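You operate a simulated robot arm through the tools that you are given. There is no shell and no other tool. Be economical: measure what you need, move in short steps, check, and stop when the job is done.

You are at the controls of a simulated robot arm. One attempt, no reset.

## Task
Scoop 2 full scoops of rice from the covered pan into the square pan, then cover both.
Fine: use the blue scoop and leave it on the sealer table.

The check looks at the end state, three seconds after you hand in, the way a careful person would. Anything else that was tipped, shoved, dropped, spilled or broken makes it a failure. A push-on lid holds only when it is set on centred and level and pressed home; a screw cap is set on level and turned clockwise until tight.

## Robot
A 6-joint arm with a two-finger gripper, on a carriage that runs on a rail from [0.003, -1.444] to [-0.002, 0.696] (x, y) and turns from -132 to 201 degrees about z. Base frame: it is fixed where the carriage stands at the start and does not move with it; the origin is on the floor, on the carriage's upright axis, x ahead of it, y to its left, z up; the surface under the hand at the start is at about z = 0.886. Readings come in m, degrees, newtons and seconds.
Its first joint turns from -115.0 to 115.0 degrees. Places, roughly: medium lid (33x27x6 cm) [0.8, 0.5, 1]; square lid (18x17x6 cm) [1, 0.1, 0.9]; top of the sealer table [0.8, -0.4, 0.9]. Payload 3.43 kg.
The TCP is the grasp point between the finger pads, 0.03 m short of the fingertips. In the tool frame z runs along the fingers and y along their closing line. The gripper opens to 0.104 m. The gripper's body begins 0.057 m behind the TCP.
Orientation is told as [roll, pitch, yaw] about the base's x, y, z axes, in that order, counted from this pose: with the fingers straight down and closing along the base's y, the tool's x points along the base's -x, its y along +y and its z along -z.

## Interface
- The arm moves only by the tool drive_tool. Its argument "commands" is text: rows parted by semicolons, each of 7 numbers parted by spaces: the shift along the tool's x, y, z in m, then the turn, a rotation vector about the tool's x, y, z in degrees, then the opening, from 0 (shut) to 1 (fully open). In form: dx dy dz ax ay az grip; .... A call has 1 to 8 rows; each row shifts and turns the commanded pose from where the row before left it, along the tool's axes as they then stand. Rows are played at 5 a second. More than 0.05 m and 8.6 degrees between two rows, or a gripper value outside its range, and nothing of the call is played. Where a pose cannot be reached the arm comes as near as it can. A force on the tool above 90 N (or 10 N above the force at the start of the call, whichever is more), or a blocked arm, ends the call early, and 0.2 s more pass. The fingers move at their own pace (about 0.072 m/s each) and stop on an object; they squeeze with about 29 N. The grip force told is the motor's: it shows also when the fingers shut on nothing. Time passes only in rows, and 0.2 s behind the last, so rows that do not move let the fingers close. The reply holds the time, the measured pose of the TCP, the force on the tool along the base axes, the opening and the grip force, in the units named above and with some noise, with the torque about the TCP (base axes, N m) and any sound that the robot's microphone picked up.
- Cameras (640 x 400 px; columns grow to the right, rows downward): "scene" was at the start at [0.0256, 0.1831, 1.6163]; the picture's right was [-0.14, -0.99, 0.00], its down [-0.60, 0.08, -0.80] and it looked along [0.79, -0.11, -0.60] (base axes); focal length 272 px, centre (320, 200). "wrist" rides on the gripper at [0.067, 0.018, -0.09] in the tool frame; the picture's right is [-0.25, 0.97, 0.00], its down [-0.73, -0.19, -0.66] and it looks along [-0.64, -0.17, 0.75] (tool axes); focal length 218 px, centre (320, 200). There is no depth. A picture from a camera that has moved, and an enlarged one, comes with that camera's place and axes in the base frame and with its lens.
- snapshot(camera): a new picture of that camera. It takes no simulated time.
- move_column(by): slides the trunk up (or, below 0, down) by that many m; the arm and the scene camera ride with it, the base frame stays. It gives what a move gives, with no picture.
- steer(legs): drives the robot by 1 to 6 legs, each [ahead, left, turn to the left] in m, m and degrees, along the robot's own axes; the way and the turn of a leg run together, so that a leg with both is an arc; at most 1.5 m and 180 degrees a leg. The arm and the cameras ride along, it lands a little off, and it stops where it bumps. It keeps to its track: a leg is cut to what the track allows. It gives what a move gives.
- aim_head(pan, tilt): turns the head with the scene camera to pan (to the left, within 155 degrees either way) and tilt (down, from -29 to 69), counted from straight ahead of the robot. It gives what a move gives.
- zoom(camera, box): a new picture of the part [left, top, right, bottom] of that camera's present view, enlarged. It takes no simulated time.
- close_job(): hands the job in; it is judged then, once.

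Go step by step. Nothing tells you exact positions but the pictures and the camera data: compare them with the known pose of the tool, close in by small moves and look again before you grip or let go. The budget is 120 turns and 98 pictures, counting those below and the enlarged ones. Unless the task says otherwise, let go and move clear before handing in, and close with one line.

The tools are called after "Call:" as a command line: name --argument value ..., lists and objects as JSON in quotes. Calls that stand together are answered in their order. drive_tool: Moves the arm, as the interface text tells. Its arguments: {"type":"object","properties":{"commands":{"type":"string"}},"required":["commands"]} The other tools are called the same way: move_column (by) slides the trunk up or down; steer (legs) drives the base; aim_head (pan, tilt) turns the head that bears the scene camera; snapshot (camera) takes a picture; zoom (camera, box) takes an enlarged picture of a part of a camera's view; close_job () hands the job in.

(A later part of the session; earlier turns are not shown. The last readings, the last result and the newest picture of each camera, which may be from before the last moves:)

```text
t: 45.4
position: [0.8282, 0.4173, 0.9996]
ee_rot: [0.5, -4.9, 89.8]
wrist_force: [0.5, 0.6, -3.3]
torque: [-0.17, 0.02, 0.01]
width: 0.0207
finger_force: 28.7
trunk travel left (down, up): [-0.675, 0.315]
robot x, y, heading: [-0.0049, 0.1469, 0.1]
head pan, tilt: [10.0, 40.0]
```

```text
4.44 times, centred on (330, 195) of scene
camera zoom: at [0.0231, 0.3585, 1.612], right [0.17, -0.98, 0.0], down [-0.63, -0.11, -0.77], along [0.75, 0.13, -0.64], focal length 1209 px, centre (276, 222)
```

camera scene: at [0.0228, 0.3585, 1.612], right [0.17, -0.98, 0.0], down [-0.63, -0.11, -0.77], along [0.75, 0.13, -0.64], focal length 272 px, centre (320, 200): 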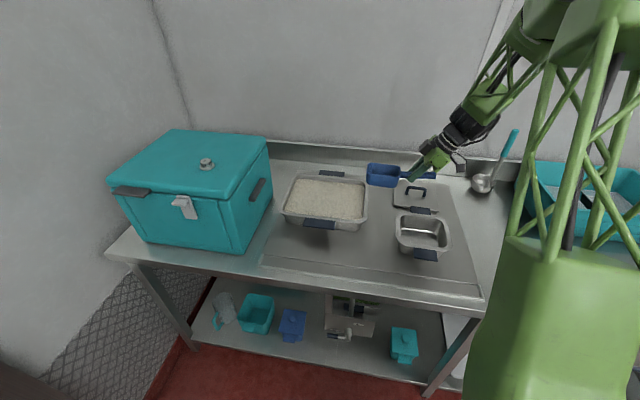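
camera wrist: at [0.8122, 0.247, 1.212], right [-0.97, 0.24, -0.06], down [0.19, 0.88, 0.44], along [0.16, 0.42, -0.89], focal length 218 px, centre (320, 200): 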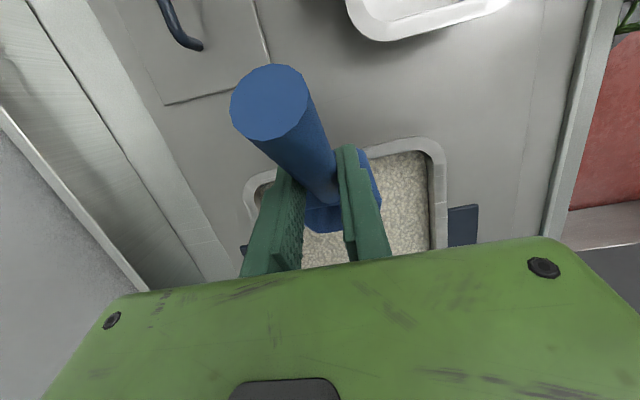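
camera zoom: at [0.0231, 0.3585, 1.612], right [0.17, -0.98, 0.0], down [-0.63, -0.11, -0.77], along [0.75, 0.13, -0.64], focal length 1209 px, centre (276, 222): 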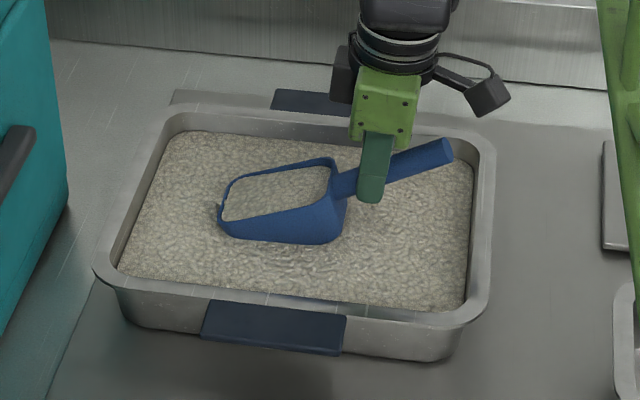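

The scoop already looks full. Levelling and lifting now.

Call:
drive_tool --commands "-0.0009 0 -0.01 0 -7.5 0 0;-0.0032 0 -0.0146 0 -7.5 0 0;-0.0068 0 -0.0188 0 -7 0 0;-0.0136 0 -0.0267 0 -3 0 0;-0.02 0 -0.0346 0 0 0 0;-0.02 0 -0.0346 0 0 0 0;0 0 0 0 0 0 0"

Call:
zoom --camera "scene" --box '[270, 110, 430, 240]'

```text
t: 47.0
position: [0.8267, 0.4158, 1.1524]
ee_rot: [0.5, -29.9, 89.7]
wrist_force: [-0.9, 0.2, -2.0]
torque: [-0.14, -0.04, -0.01]
width: 0.0207
finger_force: 28.8
trunk travel left (down, up): [-0.675, 0.315]
robot x, y, heading: [-0.001, 0.1479, 0.1]
head pan, tilt: [10.0, 40.0]
```

```text
3.08 times, centred on (350, 175) of scene
camera zoom: at [0.0222, 0.3585, 1.612], right [0.17, -0.98, 0.0], down [-0.63, -0.11, -0.77], along [0.75, 0.13, -0.64], focal length 837 px, centre (228, 277)
```

zoom: 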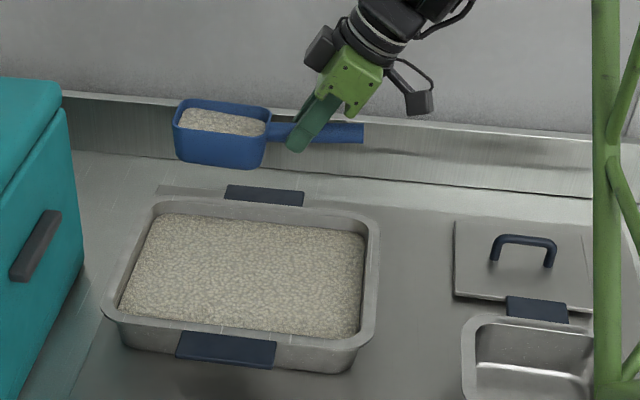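

Call:
zoom --camera "scene" --box '[305, 125, 365, 165]'

```text
10.00 times, centred on (335, 145) of scene
camera zoom: at [0.0222, 0.3585, 1.612], right [0.17, -0.98, 0.0], down [-0.63, -0.11, -0.77], along [0.75, 0.13, -0.64], focal length 2720 px, centre (170, 750)
```

zoom: 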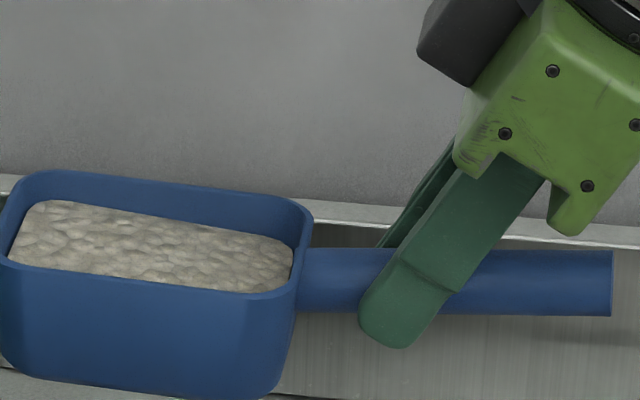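

The scoop is only about three-quarters full. Still over the pan, I'll dip again deeper and with a longer push to top it up.

Call:
drive_tool --commands "0.034 0 0.0189 0 0 0 0;0.034 0 0.0189 0 0 0 0;0.034 0 0.0189 0 0 0 0;0 0 0 0 8 0 0;0 0 0 0 8 0 0;0 0 0 0 8 0 0;0 0 0 0 8 0 0;0 0 0 0 8 0 0"

Call:
drive_tool --commands "0 0 0 0 5 0 0;-0.0044 0 0.0164 0 0 0 0;-0.0044 0 0.0164 0 0 0 0;0 0 0 0 0 0 0"

Call:
zoom --camera "scene" --box '[270, 150, 390, 240]'

```text
t: 48.8
position: [0.8283, 0.3558, 1.0532]
ee_rot: [0.4, 10.0, 90.0]
wrist_force: [-0.2, 0.0, -1.3]
torque: [-0.06, 0.01, -0.02]
width: 0.021
finger_force: 28.7
trunk travel left (down, up): [-0.675, 0.315]
robot x, y, heading: [-0.0001, 0.1491, 0.2]
head pan, tilt: [10.0, 40.0]
```

```text
t: 49.8
position: [0.8278, 0.355, 1.0228]
ee_rot: [0.4, 14.9, 90.1]
wrist_force: [0.8, -2.9, 15.5]
torque: [0.74, 0.07, 0.02]
width: 0.0206
finger_force: 29.1
trunk travel left (down, up): [-0.675, 0.315]
robot x, y, heading: [0.0051, 0.1484, 0.0]
head pan, tilt: [10.0, 40.0]
```

```text
4.44 times, centred on (330, 195) of scene
camera zoom: at [0.022, 0.358, 1.6124], right [0.17, -0.98, 0.0], down [-0.63, -0.11, -0.77], along [0.75, 0.13, -0.64], focal length 1209 px, centre (276, 222)
```

zoom: 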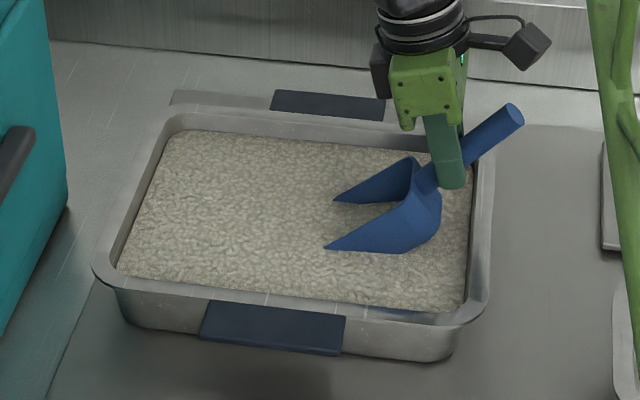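

In the rice again; now a longer push with a low curl.

Call:
drive_tool --commands "-0.0241 0 -0.0065 0 0 0 0;-0.0241 0 -0.0065 0 -5 0 0;-0.0158 0 0.0033 0 -7.5 0 0;-0.0084 0 0.0097 0 -7.5 0 0;0.0011 0 0.0124 0 -7.5 0 0;0.0022 0 0.0098 0 -7.5 0 0;0 0 0 0 0 0 0"

Call:
zoom --camera "scene" --box '[270, 150, 390, 240]'

```text
t: 51.4
position: [0.8288, 0.4293, 0.9815]
ee_rot: [0.4, -20.0, 89.8]
wrist_force: [-0.9, 0.0, -1.9]
torque: [-0.1, 0.02, 0.03]
width: 0.0208
finger_force: 28.9
trunk travel left (down, up): [-0.675, 0.315]
robot x, y, heading: [0.0006, 0.1461, -0.1]
head pan, tilt: [10.0, 40.0]
```

```text
4.44 times, centred on (330, 195) of scene
camera zoom: at [0.0231, 0.3585, 1.612], right [0.17, -0.98, 0.0], down [-0.63, -0.11, -0.77], along [0.75, 0.13, -0.64], focal length 1209 px, centre (276, 222)
```

zoom: 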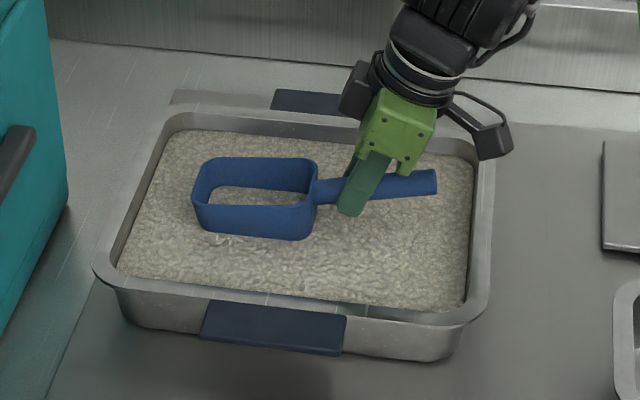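

The fill looks lower this time. I'll lift and level to judge it properly.

Call:
drive_tool --commands "-0.0068 0 -0.0188 0 -5 0 0;-0.0115 0 -0.0277 0 -5 0 0;-0.02 0 -0.0346 0 0 0 0;-0.02 0 -0.0346 0 0 0 0;0 0 0 0 0 0 0;0 0 0 0 0 0 0"

Call:
zoom --camera "scene" --box '[290, 125, 380, 185]'

```text
t: 52.8
position: [0.8281, 0.4287, 1.113]
ee_rot: [0.7, -29.8, 89.7]
wrist_force: [0.5, 0.1, -1.6]
torque: [-0.14, 0.03, -0.01]
width: 0.021
finger_force: 29.0
trunk travel left (down, up): [-0.675, 0.315]
robot x, y, heading: [-0.0028, 0.15, 0.1]
head pan, tilt: [10.0, 40.0]
```

```text
6.67 times, centred on (335, 155) of scene
camera zoom: at [0.0232, 0.3586, 1.6119], right [0.17, -0.98, 0.0], down [-0.63, -0.11, -0.77], along [0.75, 0.13, -0.64], focal length 1813 px, centre (220, 500)
```

zoom: 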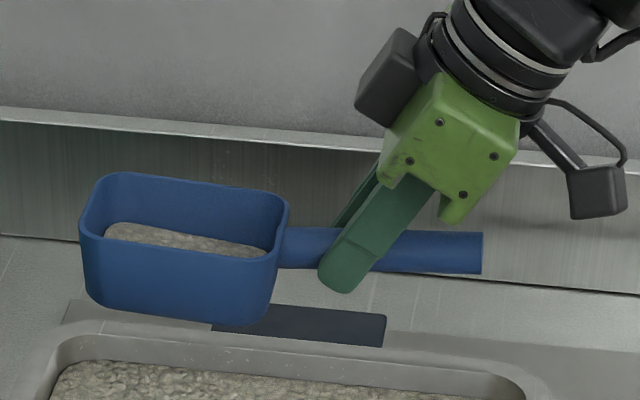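

Only about half. I'll re-dip in a fresh lane (x≈0.80), steeper and deeper.

Call:
drive_tool --commands "0.0319 0.0093 0.0059 0 0 0 0;0.0319 0.0093 0.0059 0 0 0 0;0.0319 0.0093 0.0059 0 0 0 0;0 0 0 0 8 0 0;0 0 0 0 8 0 0;0 0 0 0 8 0 0;0 0 0 0 8 0 0;0 0 0 0 8 0 0"

Call:
drive_tool --commands "0 0 0 0 8 0 0;-0.0041 0 0.0127 0 0 0 0;-0.0041 0 0.0127 0 0 0 0;-0.0041 0 0.0127 0 0 0 0;0 0 0 0 0 0 0"

Call:
zoom --camera "scene" --box '[270, 150, 390, 240]'

```text
t: 54.6
position: [0.799, 0.3524, 1.0509]
ee_rot: [0.6, 10.2, 89.9]
wrist_force: [0.3, 1.6, -1.3]
torque: [-0.03, 0.0, 0.01]
width: 0.0209
finger_force: 28.8
trunk travel left (down, up): [-0.675, 0.315]
robot x, y, heading: [0.0, 0.1511, 0.2]
head pan, tilt: [10.0, 40.0]
```

```text
t: 55.8
position: [0.7982, 0.3518, 1.0096]
ee_rot: [0.5, 18.1, 90.1]
wrist_force: [0.4, -2.8, 7.8]
torque: [0.38, 0.08, -0.06]
width: 0.0207
finger_force: 29.0
trunk travel left (down, up): [-0.675, 0.315]
robot x, y, heading: [0.0021, 0.151, 0.2]
head pan, tilt: [10.0, 40.0]
```

```text
4.44 times, centred on (330, 195) of scene
camera zoom: at [0.0223, 0.3583, 1.612], right [0.17, -0.98, 0.0], down [-0.63, -0.11, -0.77], along [0.75, 0.13, -0.64], focal length 1209 px, centre (276, 222)
```

zoom: 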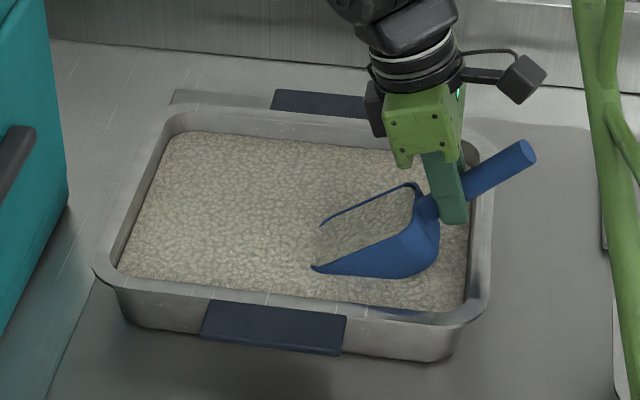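

It's deep and holding rice up to the mouth. Now I'll curl while staying deep in the rice all the way to level.

Call:
drive_tool --commands "-0.019 0 -0.0062 0 -8 0 0;-0.0207 0 0.0024 0 -8 0 0;-0.0153 0 0.0095 0 -8 0 0;-0.0086 0 0.0129 0 -8 0 0;-0.0044 0 0.0155 0 -8 0 0;0.0045 0 0.0111 0 -8 0 0;0 0 0 0 0 0 0"

Call:
zoom --camera "scene" --box '[270, 150, 390, 240]'

```text
t: 57.4
position: [0.7993, 0.4255, 0.9541]
ee_rot: [0.5, -29.9, 89.7]
wrist_force: [-0.4, 0.4, -1.5]
torque: [-0.13, 0.02, 0.0]
width: 0.0207
finger_force: 29.4
trunk travel left (down, up): [-0.675, 0.315]
robot x, y, heading: [-0.0034, 0.1495, -0.1]
head pan, tilt: [10.0, 40.0]
```

```text
4.44 times, centred on (330, 195) of scene
camera zoom: at [0.0234, 0.3585, 1.612], right [0.17, -0.98, 0.0], down [-0.63, -0.11, -0.77], along [0.75, 0.13, -0.64], focal length 1209 px, centre (276, 222)
```

zoom: 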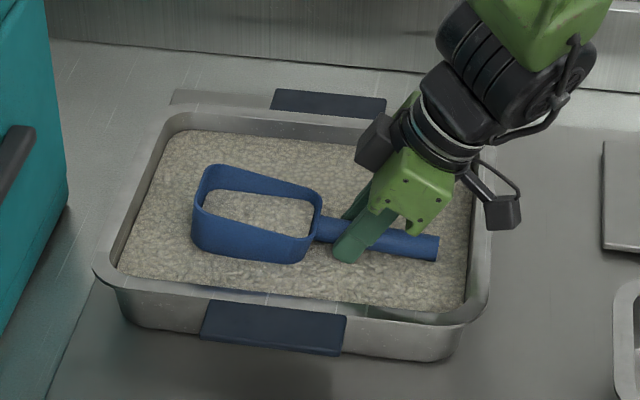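

The scoop slipped roughly 10° nose-up in the grip during the hard plunge. I'll lift it clear and measure before the next try.

Call:
drive_tool --commands "-0.01 0 -0.0173 0 0 0 0;-0.02 0 -0.0346 0 0 0 0;-0.02 0 -0.0346 0 0 0 0;-0.015 0 -0.026 0 0 0 0;0 0 0 0 0 0 0;0 0 0 0 0 0 0"

Call:
zoom --camera "scene" --box '[290, 125, 380, 185]'

```text
t: 58.8
position: [0.7995, 0.4268, 1.0847]
ee_rot: [0.5, -29.9, 89.7]
wrist_force: [0.3, 0.9, -2.3]
torque: [-0.14, 0.02, -0.02]
width: 0.0207
finger_force: 28.5
trunk travel left (down, up): [-0.675, 0.315]
robot x, y, heading: [-0.0002, 0.144, 0.1]
head pan, tilt: [10.0, 40.0]
```

```text
6.67 times, centred on (335, 155) of scene
camera zoom: at [0.023, 0.3586, 1.612], right [0.17, -0.98, 0.0], down [-0.63, -0.11, -0.77], along [0.75, 0.13, -0.64], focal length 1813 px, centre (220, 500)
```

zoom: 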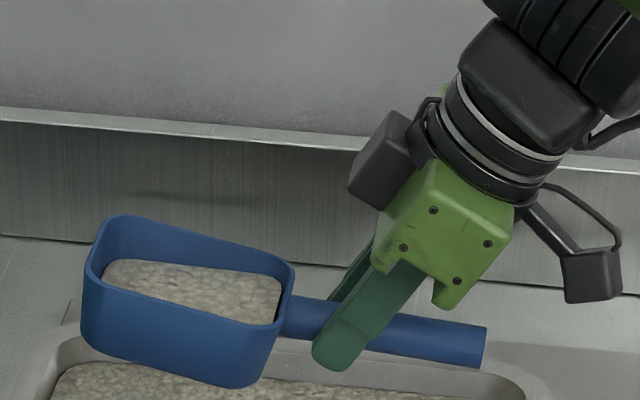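

The grip has slipped about 10°, so I'll compensate. This time I'll slice in along the blade direction (less torque), then curl along the pan floor to true level.

Call:
drive_tool --commands "0.0323 -0.0118 -0.0033 0 0 0 0;0.0323 -0.0118 -0.0033 0 0 0 0;0.0323 -0.0118 -0.0033 0 0 0 0;0 0 0 0 8 0 0;0 0 0 0 8 0 0;0 0 0 0 8 0 0;0 0 0 0 8 0 0;0 0 0 0 8 0 0"

Call:
drive_tool --commands "0 0 0 0 7.5 0 0;0 0 0 0 7.5 0 0;0 0 0 0 0 0 0;0 0 0 0 0 0 0"

Call:
zoom --camera "scene" --box '[270, 150, 390, 240]'

```text
t: 60.6
position: [0.8343, 0.3375, 1.0441]
ee_rot: [0.5, 10.2, 90.0]
wrist_force: [-1.2, 0.4, -2.6]
torque: [-0.12, -0.03, 0.04]
width: 0.0207
finger_force: 28.8
trunk travel left (down, up): [-0.675, 0.315]
robot x, y, heading: [0.0014, 0.1518, 0.3]
head pan, tilt: [10.0, 40.0]
```

```text
t: 61.6
position: [0.8352, 0.3371, 1.0448]
ee_rot: [0.5, 25.1, 90.2]
wrist_force: [-0.4, 0.3, -0.8]
torque: [-0.04, -0.04, -0.03]
width: 0.0209
finger_force: 29.1
trunk travel left (down, up): [-0.675, 0.315]
robot x, y, heading: [0.001, 0.1516, -0.1]
head pan, tilt: [10.0, 40.0]
```

```text
4.44 times, centred on (330, 195) of scene
camera zoom: at [0.0227, 0.3585, 1.612], right [0.17, -0.98, 0.0], down [-0.63, -0.11, -0.77], along [0.75, 0.13, -0.64], focal length 1209 px, centre (276, 222)
```

zoom: 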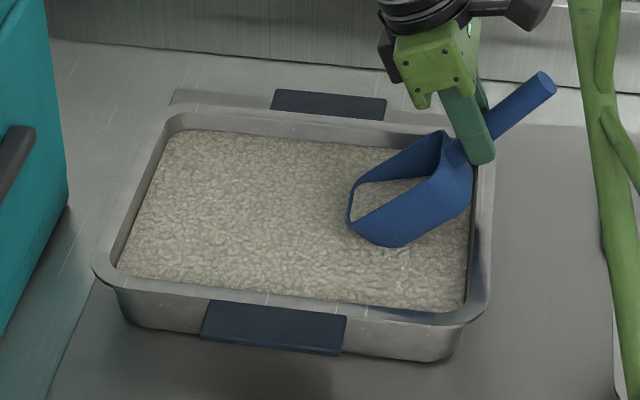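

Now slicing in along the blade.

Call:
drive_tool --commands "-0.0155 0 0.0056 0 0 0 0;-0.0155 0 0.0056 0 0 0 0;-0.0155 0 0.0056 0 0 0 0;0 0 0 0 0 0 0"

Call:
zoom --camera "scene" --box '[270, 150, 390, 240]'

```text
t: 62.6
position: [0.8342, 0.3737, 1.0095]
ee_rot: [0.5, 25.1, 90.2]
wrist_force: [2.1, -3.8, 11.6]
torque: [0.49, -0.05, -0.06]
width: 0.0207
finger_force: 28.9
trunk travel left (down, up): [-0.675, 0.315]
robot x, y, heading: [0.0005, 0.15, -0.1]
head pan, tilt: [10.0, 40.0]
```

```text
4.44 times, centred on (330, 195) of scene
camera zoom: at [0.0222, 0.3581, 1.6121], right [0.17, -0.98, 0.0], down [-0.63, -0.11, -0.77], along [0.75, 0.13, -0.64], focal length 1209 px, centre (276, 222)
```

zoom: 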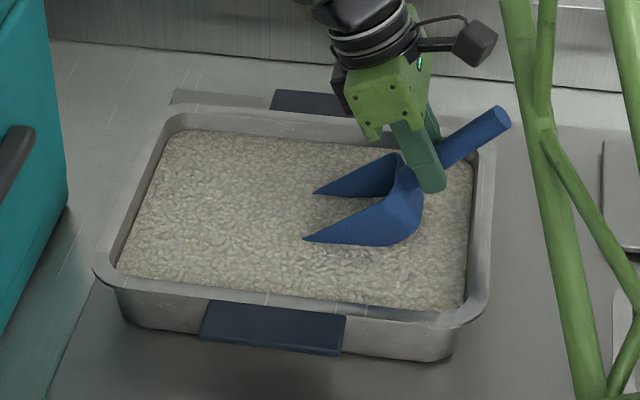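

Slight slip again; compensating. Curling along the floor to level.

Call:
drive_tool --commands "-0.0232 0 0.0024 0 -8 0 0;-0.0188 0 0.0068 0 -8 0 0;-0.0139 0 0.0109 0 -8 0 0;-0.0063 0 0.0149 0 -8 0 0;-0.0021 0 0.0164 0 -8 0 0;0 0 0 0 0 0 0"

Call:
zoom --camera "scene" --box '[270, 150, 390, 240]'

```text
t: 64.0
position: [0.8349, 0.4322, 0.9422]
ee_rot: [0.5, -15.0, 89.8]
wrist_force: [0.7, -0.2, -2.3]
torque: [-0.23, 0.0, 0.0]
width: 0.021
finger_force: 29.4
trunk travel left (down, up): [-0.675, 0.315]
robot x, y, heading: [0.0013, 0.148, -0.1]
head pan, tilt: [10.0, 40.0]
```

```text
4.44 times, centred on (330, 195) of scene
camera zoom: at [0.0233, 0.3585, 1.612], right [0.17, -0.98, 0.0], down [-0.63, -0.11, -0.77], along [0.75, 0.13, -0.64], focal length 1209 px, centre (276, 222)
```

zoom: 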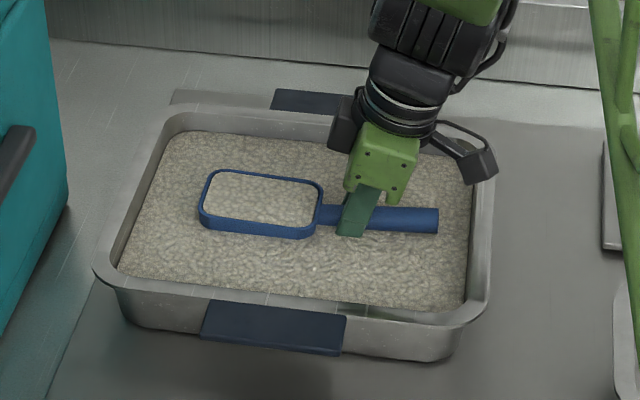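

The scoop is sunk nearly to its rim and full. Lifting with a slight nose-up tilt.

Call:
drive_tool --commands "-0.0026 0 -0.0097 0 -2.5 0 0;-0.0045 0 -0.0143 0 -2.5 0 0;-0.0068 0 -0.0188 0 0 0 0;-0.0103 0 -0.0282 0 0 0 0;-0.0137 0 -0.0376 0 0 0 0;-0.0137 0 -0.0376 0 0 0 0;0 0 0 0 0 0 0"

Call:
zoom --camera "scene" --box '[290, 120, 380, 180]'

```text
t: 65.6
position: [0.836, 0.4324, 1.097]
ee_rot: [0.5, -19.8, 89.8]
wrist_force: [-0.8, 1.0, -2.1]
torque: [-0.22, -0.02, 0.01]
width: 0.0208
finger_force: 28.5
trunk travel left (down, up): [-0.675, 0.315]
robot x, y, heading: [-0.0003, 0.1502, 0.0]
head pan, tilt: [10.0, 40.0]
```

```text
6.67 times, centred on (335, 150) of scene
camera zoom: at [0.0221, 0.3585, 1.612], right [0.17, -0.98, 0.0], down [-0.63, -0.11, -0.77], along [0.75, 0.13, -0.64], focal length 1813 px, centre (220, 533)
```

zoom: 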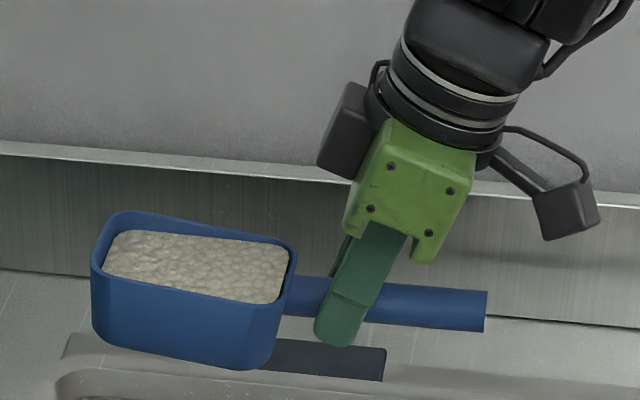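

About as full as the thin rice layer permits. Carrying it level to the square pan at about (0.707, 0.136), with the hand going to its right side.

Call:
drive_tool --commands "0.012 0.004 -0.0044 0 0 0 0;0.025 0.008 -0.0091 0 0 0 0;0.035 0.0112 -0.0127 0 0 0 0;0.035 0.0112 -0.0127 0 0 0 0;0.035 0.0112 -0.0127 0 0 0 0;0.035 0.0112 -0.0127 0 0 0 0;0.035 0.0112 -0.0127 0 0 0 0;0.035 0.0112 -0.0127 0 0 0 0"

Call:
drive_tool --commands "0.035 0.0112 -0.0127 0 0 0 0;0.035 0.0112 -0.0127 0 0 0 0;0.035 0.0112 -0.0127 0 0 0 0;0.025 0.008 -0.0091 0 0 0 0;0.018 0.006 -0.0065 0 0 0 0;0 0 0 0 0 0 0"

Call:
snapshot --camera "scene"

```text
t: 67.4
position: [0.7587, 0.1645, 1.0963]
ee_rot: [0.4, -19.9, 89.8]
wrist_force: [-0.3, 0.5, -1.5]
torque: [-0.23, -0.02, 0.02]
width: 0.0208
finger_force: 28.8
trunk travel left (down, up): [-0.675, 0.315]
robot x, y, heading: [-0.0008, 0.1477, 0.4]
head pan, tilt: [10.0, 40.0]
```

```text
t: 68.8
position: [0.7107, 0.011, 1.0997]
ee_rot: [0.5, -20.0, 89.8]
wrist_force: [-0.2, 0.3, -3.5]
torque: [-0.2, 0.0, 0.0]
width: 0.0207
finger_force: 29.2
trunk travel left (down, up): [-0.675, 0.315]
robot x, y, heading: [0.0013, 0.1506, -0.1]
head pan, tilt: [10.0, 40.0]
```

```text
49 pictures are left
camera scene: at [0.0227, 0.3584, 1.612], right [0.17, -0.98, 0.0], down [-0.63, -0.11, -0.77], along [0.75, 0.13, -0.64], focal length 272 px, centre (320, 200)
```

scene: 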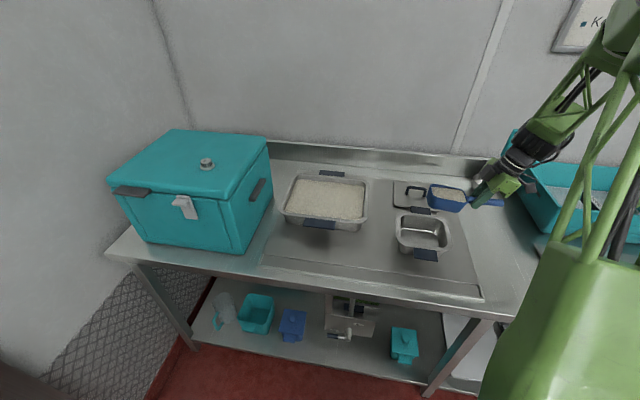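

Blade is over the square pan. Tipping nose-down while keeping the lip over the pan centre.

Call:
drive_tool --commands "0 0 0 0 8 0 0;0 0 0 0 8 0 0;0 0 0 0 8 0 0;0 0 0 0 8 0 0;0 0 0 0 8 0 0;-0.012 0 -0.009 0 8 0 0;-0.0106 0 -0.0107 0 8 0 0;-0.009 0 -0.0121 0 8 0 0"

Call:
zoom --camera "scene" --box '[360, 150, 520, 270]'

```text
t: 70.6
position: [0.7079, 0.0529, 1.1115]
ee_rot: [0.6, 44.2, 90.3]
wrist_force: [-0.1, 0.6, -1.0]
torque: [-0.01, 0.02, 0.01]
width: 0.0206
finger_force: 29.0
trunk travel left (down, up): [-0.675, 0.315]
robot x, y, heading: [-0.0011, 0.1468, 0.1]
head pan, tilt: [10.0, 40.0]
```

```text
3.33 times, centred on (440, 210) of scene
camera zoom: at [0.0225, 0.3584, 1.612], right [0.17, -0.98, 0.0], down [-0.63, -0.11, -0.77], along [0.75, 0.13, -0.64], focal length 907 px, centre (-80, 167)
```

zoom: 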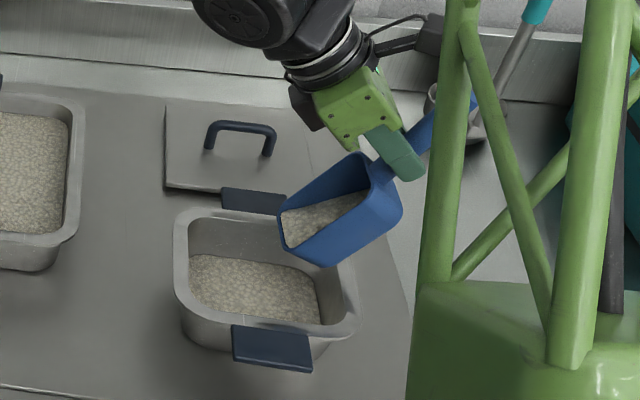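

Pouring cleanly into the pan. Continuing to steeper.

Call:
drive_tool --commands "-0.0073 0 -0.0132 0 8 0 0;-0.0054 0 -0.014 0 8 0 0;-0.0034 0 -0.0147 0 8 0 0;-0.0013 0 -0.015 0 8 0 0;0.0008 0 -0.0151 0 8 0 0;0 0 0 0 8 0 0;0 0 0 0 0 0 0;0 0 0 0 0 0 0"

Call:
zoom --camera "scene" --box '[360, 130, 520, 270]'

```text
t: 72.4
position: [0.7073, 0.1265, 1.1313]
ee_rot: [167.0, 87.9, -102.9]
wrist_force: [-0.5, -0.1, -0.7]
torque: [0.09, 0.01, -0.01]
width: 0.0208
finger_force: 29.0
trunk travel left (down, up): [-0.675, 0.315]
robot x, y, heading: [0.0004, 0.1511, 0.5]
head pan, tilt: [10.0, 40.0]
```

```text
2.86 times, centred on (440, 200) of scene
camera zoom: at [0.0226, 0.3585, 1.612], right [0.17, -0.98, 0.0], down [-0.63, -0.11, -0.77], along [0.75, 0.13, -0.64], focal length 777 px, centre (-23, 200)
```

zoom: 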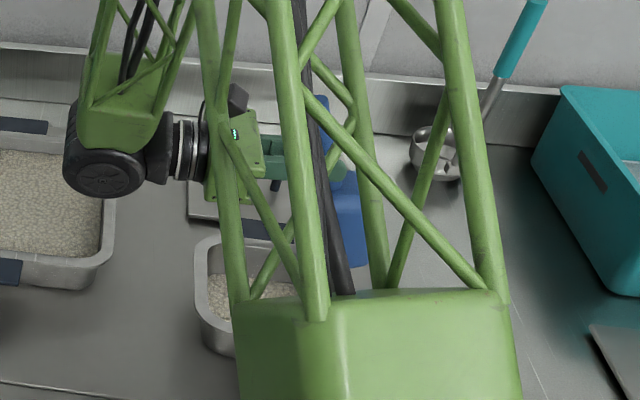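

Rotating back to level in place to check it is empty.

Call:
drive_tool --commands "0 0 0 0 -8 0 0;0 0 0 0 -8 0 0;0 0 0 0 -8 0 0;0 0 0 0 -8 0 0;0 0 0 0 -8 0 0;0 0 0 0 -8 0 0;0 0 0 0 -8 0 0;0 0 0 0 -8 0 0"

Call:
drive_tool --commands "0 0 0 0 -8 0 0;0 0 0 0 -8 0 0;0 0 0 0 -8 0 0;0 0 0 0 -8 0 0;0 0 0 0 -8 0 0;0 0 0 0 -5 0 0;0 0 0 0 0 0 0"

Call:
zoom --camera "scene" --box '[320, 130, 480, 270]'

```text
t: 74.2
position: [0.7094, 0.1265, 1.1329]
ee_rot: [0.5, 27.9, 90.2]
wrist_force: [-0.1, 0.4, -1.1]
torque: [-0.04, 0.0, 0.0]
width: 0.0207
finger_force: 28.4
trunk travel left (down, up): [-0.675, 0.315]
robot x, y, heading: [-0.0042, 0.1544, 0.1]
head pan, tilt: [10.0, 40.0]
```

```text
t: 75.8
position: [0.7101, 0.1258, 1.1331]
ee_rot: [0.6, -17.0, 89.8]
wrist_force: [-0.6, 1.0, -1.1]
torque: [-0.07, -0.02, -0.03]
width: 0.021
finger_force: 29.3
trunk travel left (down, up): [-0.675, 0.315]
robot x, y, heading: [-0.0002, 0.149, 0.1]
head pan, tilt: [10.0, 40.0]
```

```text
2.86 times, centred on (400, 200) of scene
camera zoom: at [0.0228, 0.3584, 1.612], right [0.17, -0.98, 0.0], down [-0.63, -0.11, -0.77], along [0.75, 0.13, -0.64], focal length 777 px, centre (91, 200)
```

zoom: 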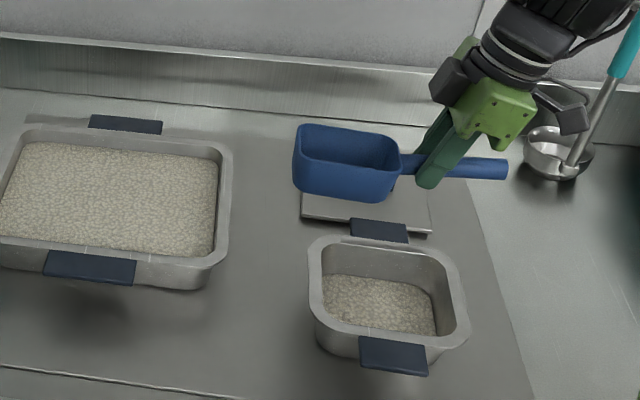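

Empty, and the first scoop is in the square pan with nothing spilled. Going back for the second with the same method.

Call:
drive_tool --commands "-0.032 -0.0183 0.0155 0 0 0 0;-0.032 -0.0183 0.0155 0 0 0 0;-0.032 -0.0183 0.0155 0 0 0 0;-0.032 -0.0183 0.0155 0 0 0 0;-0.032 -0.0183 0.0155 0 0 0 0;-0.032 -0.0183 0.0155 0 0 0 0;0 0 0 0 7 0 0;0 0 0 0 7 0 0"

Call:
drive_tool --commands "0 0 0 0 7 0 0;0 0 0 0 7 0 0;0 0 0 0 7 0 0;0 0 0 0 7 0 0;-0.0116 0 0.0249 0 0 0 0;-0.0116 0 0.0249 0 0 0 0;0 0 0 0 0 0 0"

Call:
zoom --camera "scene" --box '[270, 150, 390, 240]'

```text
t: 77.6
position: [0.8201, 0.3375, 1.0994]
ee_rot: [0.3, -2.9, 90.0]
wrist_force: [-0.1, -0.4, -0.2]
torque: [-0.06, -0.01, -0.01]
width: 0.0209
finger_force: 28.9
trunk travel left (down, up): [-0.675, 0.315]
robot x, y, heading: [0.0002, 0.1465, 0.0]
head pan, tilt: [10.0, 40.0]
```

```text
t: 79.2
position: [0.8185, 0.3371, 1.0437]
ee_rot: [0.6, 25.2, 90.2]
wrist_force: [-0.8, 0.3, -2.3]
torque: [-0.02, 0.03, 0.01]
width: 0.0208
finger_force: 28.9
trunk travel left (down, up): [-0.675, 0.315]
robot x, y, heading: [-0.0, 0.151, -0.0]
head pan, tilt: [10.0, 40.0]
```

```text
4.44 times, centred on (330, 195) of scene
camera zoom: at [0.0232, 0.3586, 1.612], right [0.17, -0.98, 0.0], down [-0.63, -0.11, -0.77], along [0.75, 0.13, -0.64], focal length 1209 px, centre (276, 222)
```

zoom: 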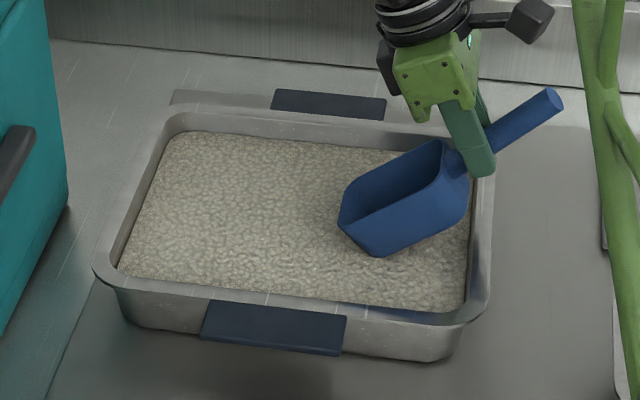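

Call:
drive_tool --commands "0 0 0 0 5 0 0;-0.0169 0 0.0053 0 0 0 0;-0.0169 0 0.0053 0 0 0 0;-0.0169 0 0.0053 0 0 0 0;0 0 0 0 0 0 0"

Call:
zoom --camera "scene" --box '[270, 150, 390, 240]'

```text
t: 80.4
position: [0.8181, 0.373, 1.0047]
ee_rot: [0.7, 30.0, 90.3]
wrist_force: [0.0, -1.2, 6.5]
torque: [0.34, 0.01, -0.06]
width: 0.0209
finger_force: 28.8
trunk travel left (down, up): [-0.675, 0.315]
robot x, y, heading: [0.0001, 0.1444, 0.2]
head pan, tilt: [10.0, 40.0]
```

```text
4.44 times, centred on (330, 195) of scene
camera zoom: at [0.0224, 0.3584, 1.6119], right [0.17, -0.98, 0.0], down [-0.63, -0.11, -0.77], along [0.75, 0.13, -0.64], focal length 1209 px, centre (276, 222)
```

zoom: 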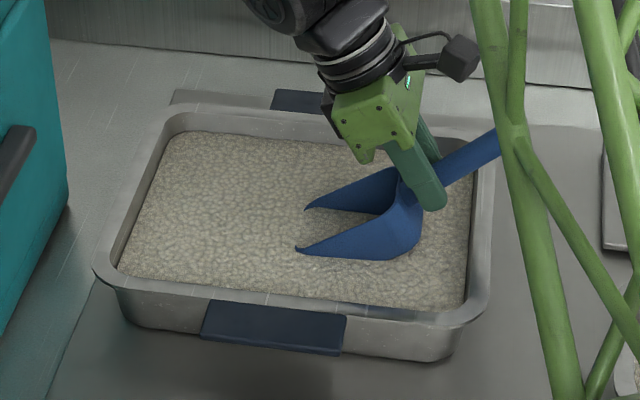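

In, with a bit more slip (level is now at about pitch −5°). Curling along the floor.

Call:
drive_tool --commands "-0.0233 0 0.0004 0 -7 0 0;-0.0198 0 0.0057 0 -7 0 0;-0.0154 0 0.0102 0 -7 0 0;-0.0081 0 0.0129 0 -7 0 0;-0.0045 0 0.0144 0 -7 0 0;0 0 0 0 0 0 0"

Call:
zoom --camera "scene" --box '[270, 150, 390, 240]'

```text
t: 81.8
position: [0.8162, 0.4317, 0.9359]
ee_rot: [0.5, -5.0, 89.8]
wrist_force: [0.1, 0.2, 2.0]
torque: [-0.07, 0.01, 0.0]
width: 0.021
finger_force: 29.1
trunk travel left (down, up): [-0.675, 0.315]
robot x, y, heading: [0.0006, 0.1476, 0.2]
head pan, tilt: [10.0, 40.0]
```

```text
4.44 times, centred on (330, 195) of scene
camera zoom: at [0.0226, 0.3586, 1.612], right [0.17, -0.98, 0.0], down [-0.63, -0.11, -0.77], along [0.75, 0.13, -0.64], focal length 1209 px, centre (276, 222)
```

zoom: 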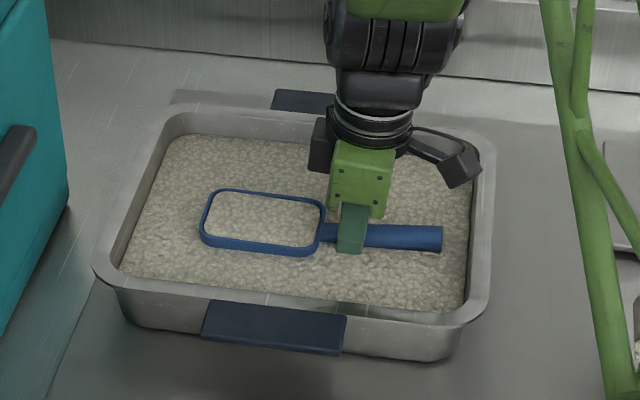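

Full again. Lifting with a slight nose-up tilt.

Call:
drive_tool --commands "-0.0009 0 -0.01 0 -2.5 0 0;-0.002 0 -0.0149 0 -2.5 0 0;-0.0035 0 -0.0197 0 0 0 0;-0.0052 0 -0.0295 0 0 0 0;-0.007 0 -0.0394 0 0 0 0;-0.007 0 -0.0394 0 0 0 0;-0.0017 0 -0.0098 0 0 0 0;0 0 0 0 0 0 0"

Call:
zoom --camera "scene" --box '[290, 120, 380, 180]'

```text
t: 83.6
position: [0.8161, 0.4312, 1.1006]
ee_rot: [0.5, -10.0, 89.8]
wrist_force: [0.2, -0.4, -1.7]
torque: [-0.18, 0.0, 0.01]
width: 0.0207
finger_force: 28.8
trunk travel left (down, up): [-0.675, 0.315]
robot x, y, heading: [-0.0017, 0.1509, 0.3]
head pan, tilt: [10.0, 40.0]
```

```text
6.67 times, centred on (335, 150) of scene
camera zoom: at [0.023, 0.3586, 1.6119], right [0.17, -0.98, 0.0], down [-0.63, -0.11, -0.77], along [0.75, 0.13, -0.64], focal length 1813 px, centre (220, 533)
```

zoom: 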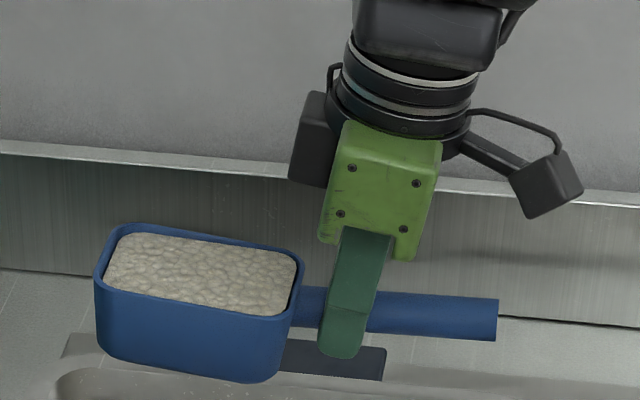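

Nicely full. Carrying it to the square pan the same way.

Call:
drive_tool --commands "0.0126 0.0033 -0.0022 0 0 0 0;0.0262 0.0068 -0.0046 0 0 0 0;0.0367 0.0095 -0.0065 0 0 0 0;0.0367 0.0095 -0.0065 0 0 0 0;0.0367 0.0095 -0.0065 0 0 0 0;0.0367 0.0095 -0.0065 0 0 0 0;0.0367 0.0095 -0.0065 0 0 0 0;0.0367 0.0095 -0.0065 0 0 0 0"

Call:
drive_tool --commands "0.0367 0.0095 -0.0065 0 0 0 0;0.0367 0.0095 -0.0065 0 0 0 0;0.0367 0.0095 -0.0065 0 0 0 0;0.0262 0.0068 -0.0046 0 0 0 0;0.0189 0.0049 -0.0033 0 0 0 0;0 0 0 0 0 0 0"

```text
t: 85.4
position: [0.749, 0.1661, 1.1057]
ee_rot: [0.5, -10.0, 89.9]
wrist_force: [-0.4, 0.0, -2.1]
torque: [-0.21, -0.02, -0.03]
width: 0.0208
finger_force: 29.1
trunk travel left (down, up): [-0.675, 0.315]
robot x, y, heading: [0.0002, 0.1465, -0.3]
head pan, tilt: [10.0, 40.0]
```

```text
t: 86.8
position: [0.7099, 0.0112, 1.1035]
ee_rot: [0.5, -9.9, 89.9]
wrist_force: [0.1, 0.4, -2.8]
torque: [-0.22, 0.0, 0.0]
width: 0.021
finger_force: 28.4
trunk travel left (down, up): [-0.675, 0.315]
robot x, y, heading: [-0.0037, 0.1528, 0.0]
head pan, tilt: [10.0, 40.0]
```

Tipping it into the square pan.

Call:
drive_tool --commands "0 0 0 0 8 0 0;0 0 0 0 8 0 0;0 0 0 0 8 0 0;0 0 0 0 8 0 0;0 0 0 0 8 0 0;-0.0103 0 -0.011 0 8 0 0;-0.0086 0 -0.0124 0 8 0 0;-0.0068 0 -0.0135 0 8 0 0"

Call:
drive_tool --commands "-0.0049 0 -0.0142 0 8 0 0;-0.0029 0 -0.0148 0 8 0 0;-0.0008 0 -0.015 0 8 0 0;0.0013 0 -0.015 0 8 0 0;0.0034 0 -0.0147 0 8 0 0;0 0 0 0 4 0 0;0 0 0 0 0 0 0;0 0 0 0 0 0 0"

Call:
drive_tool --commands "0 0 0 0 -8 0 0;0 0 0 0 -8 0 0;0 0 0 0 -8 0 0;0 0 0 0 -8 0 0;0 0 0 0 -8 0 0;0 0 0 0 -8 0 0;0 0 0 0 -8 0 0;0 0 0 0 -8 0 0"

Call:
drive_tool --commands "0 0 0 0 -8 0 0;0 0 0 0 -8 0 0;0 0 0 0 -8 0 0;0 0 0 0 -8 0 0;0 0 0 0 -8 0 0;0 0 0 0 0 0 0"

Call:
zoom --camera "scene" --box '[320, 130, 480, 270]'

```text
t: 88.6
position: [0.7105, 0.0525, 1.117]
ee_rot: [0.8, 54.2, 90.6]
wrist_force: [-0.4, 0.1, -1.6]
torque: [0.02, -0.03, 0.02]
width: 0.0206
finger_force: 29.5
trunk travel left (down, up): [-0.675, 0.315]
robot x, y, heading: [0.0002, 0.1537, 0.3]
head pan, tilt: [10.0, 40.0]
```

```text
t: 90.4
position: [0.711, 0.1242, 1.1395]
ee_rot: [176.4, 81.8, -93.5]
wrist_force: [0.4, 0.6, -0.5]
torque: [0.05, 0.0, -0.01]
width: 0.0208
finger_force: 29.1
trunk travel left (down, up): [-0.675, 0.315]
robot x, y, heading: [0.0017, 0.1482, 0.4]
head pan, tilt: [10.0, 40.0]
```

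```text
t: 92.2
position: [0.7125, 0.1248, 1.1392]
ee_rot: [0.5, 33.9, 90.3]
wrist_force: [-1.4, 0.5, -0.3]
torque: [-0.07, 0.01, -0.01]
width: 0.021
finger_force: 29.3
trunk travel left (down, up): [-0.675, 0.315]
robot x, y, heading: [-0.0007, 0.1479, 0.1]
head pan, tilt: [10.0, 40.0]
```

```text
t: 93.6
position: [0.7109, 0.125, 1.1388]
ee_rot: [0.5, -5.9, 89.9]
wrist_force: [-0.2, 0.3, -0.6]
torque: [-0.06, -0.01, 0.02]
width: 0.0209
finger_force: 29.2
trunk travel left (down, up): [-0.675, 0.315]
robot x, y, heading: [-0.0008, 0.1502, 0.1]
head pan, tilt: [10.0, 40.0]
```

```text
2.86 times, centred on (400, 200) of scene
camera zoom: at [0.0228, 0.3583, 1.612], right [0.17, -0.98, 0.0], down [-0.63, -0.11, -0.77], along [0.75, 0.13, -0.64], focal length 777 px, centre (91, 200)
```

zoom: 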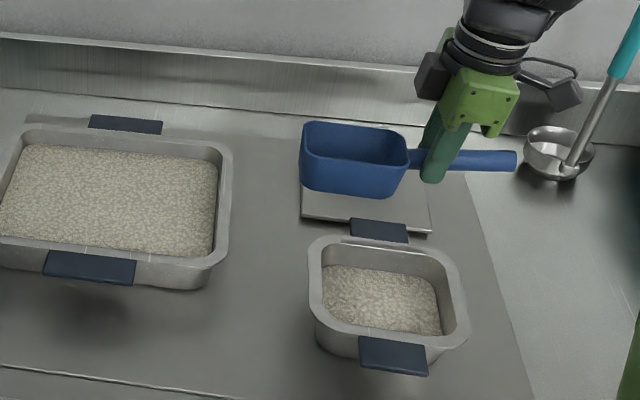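

Both scoops are in and the scoop is empty. Next I return the scoop to its original spot on the sealer table: move right, then yaw back.

Call:
drive_tool --commands "0.0462 0 -0.0046 0 0 0 0;0.0462 0 -0.0046 0 0 0 0;0.0462 0 -0.0046 0 0 0 0;0.0462 0 -0.0046 0 0 0 0;0.0462 0 -0.0046 0 0 0 0;0.0462 0 -0.0046 0 0 0 0;0.0462 0 -0.0046 0 0 0 0;0 0 0 0.87 0 8.46 0"

Call:
drive_tool --commands "0 0 0 0.87 0 8.46 0;0 0 0 0.87 0 8.46 0;0 0 0 0.87 0 8.46 0;0 0 0 0.87 0 8.46 0;0 0 0 0.87 0 8.46 0;0 0 0 0.87 0 8.46 0;0 0 0 0.87 0 8.46 0;0 0 0 0.87 0 8.46 0"

Call:
drive_tool --commands "0 0 0 0.87 0 8.46 0;0 0 0 0.5 0 5 0;-0.023 0 0 0 0 0 0;-0.023 0 0 0 0 0 0;0 0 0.04 0 0 0 0;0 0 0.04 0 0 0 0;0 0 0.04 0 0 0 0;0 0 0 0 0 0 0"

Call:
aim_head --pan -30 --tilt 40

Call:
snapshot --camera "scene"

Call:
snapshot --camera "wrist"

```text
t: 95.4
position: [0.7122, -0.2003, 1.1389]
ee_rot: [0.5, -5.8, 81.4]
wrist_force: [0.1, -0.3, -0.9]
torque: [-0.02, 0.03, -0.02]
width: 0.021
finger_force: 29.4
trunk travel left (down, up): [-0.675, 0.315]
robot x, y, heading: [0.0004, 0.1475, 0.3]
head pan, tilt: [10.0, 40.0]
```

```text
t: 97.2
position: [0.7105, -0.1992, 1.1352]
ee_rot: [0.3, -5.4, 13.3]
wrist_force: [-0.5, -1.0, -0.7]
torque: [0.0, 0.03, 0.01]
width: 0.0209
finger_force: 29.3
trunk travel left (down, up): [-0.675, 0.315]
robot x, y, heading: [0.0014, 0.1505, 0.3]
head pan, tilt: [10.0, 40.0]
```

```text
t: 99.0
position: [0.7681, -0.1984, 1.0232]
ee_rot: [0.1, -5.4, -0.1]
wrist_force: [-0.7, 0.2, -1.1]
torque: [-0.01, 0.1, 0.03]
width: 0.0208
finger_force: 29.3
trunk travel left (down, up): [-0.675, 0.315]
robot x, y, heading: [-0.0016, 0.1473, 0.1]
head pan, tilt: [10.0, 40.0]
```

```text
t: 100.0
position: [0.7673, -0.2007, 1.0248]
ee_rot: [0.1, -5.3, 0.0]
wrist_force: [0.4, -0.2, -0.7]
torque: [-0.03, 0.06, 0.01]
width: 0.021
finger_force: 28.9
trunk travel left (down, up): [-0.675, 0.315]
robot x, y, heading: [-0.0026, 0.1524, -0.0]
head pan, tilt: [-30.0, 40.0]
```

```text
40 pictures are left
camera scene: at [0.0128, 0.3013, 1.612], right [-0.5, -0.87, 0.0], down [-0.56, 0.32, -0.77], along [0.66, -0.38, -0.64], focal length 272 px, centre (320, 200)
```

scene: 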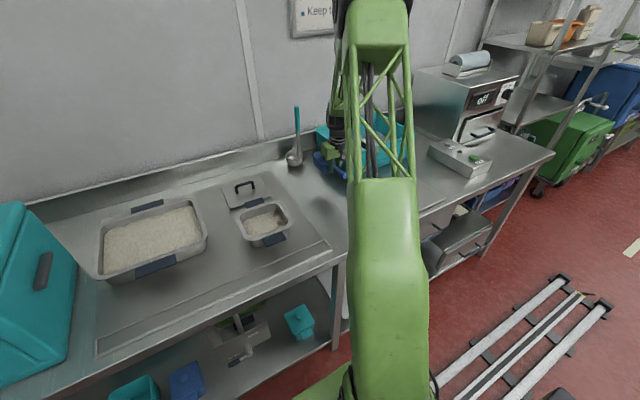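

```text
39 pictures are left
camera wrist: at [0.693, -0.1813, 1.1068], right [0.25, 0.97, 0.03], down [0.66, -0.19, 0.72], along [0.7, -0.17, -0.69], focal length 218 px, centre (320, 200)
```

wrist: 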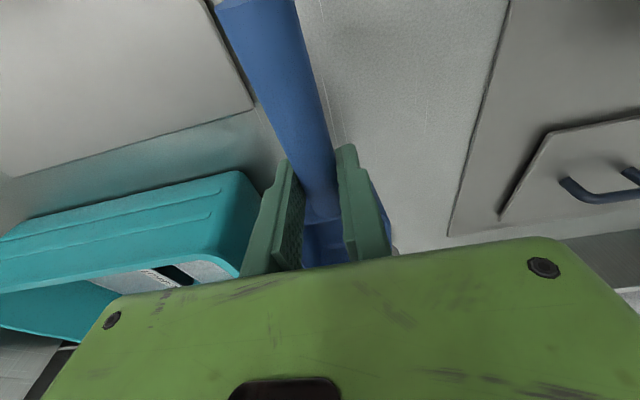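

Lowering the scoop to just above the table.

Call:
drive_tool --commands "0.008 0 0.04 0 0 0 0;0.006 0 0.035 0 0 0 0;0 0 0.008 0 0 0 0;0 0 0.003 0 0 0 0;0 0 0 0 0 0 0"

Call:
zoom --camera "scene" --box '[280, 110, 380, 190]'

```text
t: 101.2
position: [0.7602, -0.1992, 0.9358]
ee_rot: [0.2, -5.4, -0.1]
wrist_force: [-0.7, -0.2, -2.2]
torque: [0.01, 0.09, 0.0]
width: 0.0207
finger_force: 29.0
trunk travel left (down, up): [-0.675, 0.315]
robot x, y, heading: [-0.0002, 0.1466, 0.2]
head pan, tilt: [-30.0, 40.0]
```

```text
5.00 times, centred on (330, 150) of scene
camera zoom: at [0.0127, 0.3012, 1.612], right [-0.5, -0.87, 0.0], down [-0.56, 0.32, -0.77], along [0.66, -0.38, -0.64], focal length 1360 px, centre (270, 450)
```

zoom: 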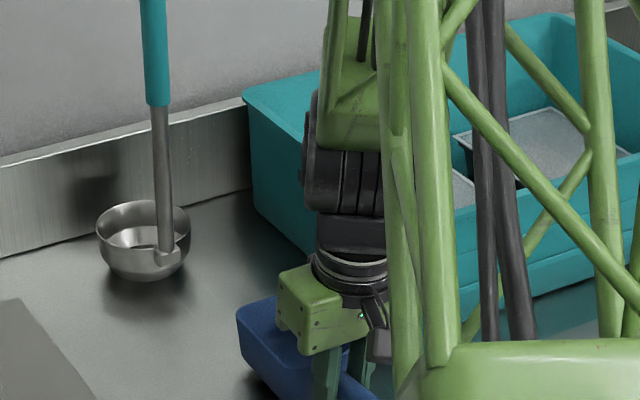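

Call:
drive_tool --commands "0 0 0.003 0 0 0 0;0 0 0.002 0 0 0 0;0 0 0.002 0 0 0 0;0 0 0 0 0 0 0"

```text
t: 102.2
position: [0.7623, -0.1984, 0.9278]
ee_rot: [0.1, -5.4, 0.0]
wrist_force: [0.0, -0.8, -0.9]
torque: [0.01, 0.06, -0.01]
width: 0.0206
finger_force: 28.8
trunk travel left (down, up): [-0.675, 0.315]
robot x, y, heading: [-0.0013, 0.1475, 0.1]
head pan, tilt: [-30.0, 40.0]
```

Call:
drive_tool --commands "0 0 0.0015 0 0 0 0;0 0 0.0015 0 0 0 0;0 0 0 0 0 0 0"

```text
t: 103.0
position: [0.7625, -0.2003, 0.9262]
ee_rot: [0.0, -5.5, 0.0]
wrist_force: [-2.0, -2.3, 23.5]
torque: [-0.05, -0.57, 0.04]
width: 0.0207
finger_force: 29.2
trunk travel left (down, up): [-0.675, 0.315]
robot x, y, heading: [-0.0024, 0.1515, 0.1]
head pan, tilt: [-30.0, 40.0]
```

Contact made. Releasing and backing straight off.

Call:
drive_tool --commands "0 0 -0.001 0 0 0 0;0 0 0 0 0 0 0.6;0 0 0 0 0 0 0.6;0 0 0 0 0 0 0.6;0 0 -0.04 0 0 0 0.6;0 0 -0.05 0 0 0 0.6;0 0 -0.05 0 0 0 0.6;0 0 0 0 0 0 0.6"

Call:
snapshot --camera "wrist"

```text
t: 104.8
position: [0.7493, -0.2035, 1.0675]
ee_rot: [0.1, -5.3, -0.1]
wrist_force: [0.3, 0.2, 0.2]
torque: [-0.04, -0.02, 0.01]
width: 0.0625
finger_force: 0.1
trunk travel left (down, up): [-0.675, 0.315]
robot x, y, heading: [0.0023, 0.148, -0.1]
head pan, tilt: [-30.0, 40.0]
```

```text
37 pictures are left
camera wrist: at [0.6756, -0.1851, 1.1503], right [0.25, 0.97, 0.03], down [0.66, -0.19, 0.72], along [0.7, -0.17, -0.69], focal length 218 px, centre (320, 200)
```

wrist: 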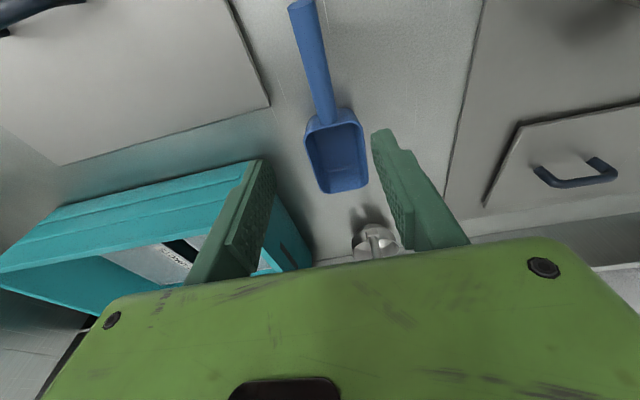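

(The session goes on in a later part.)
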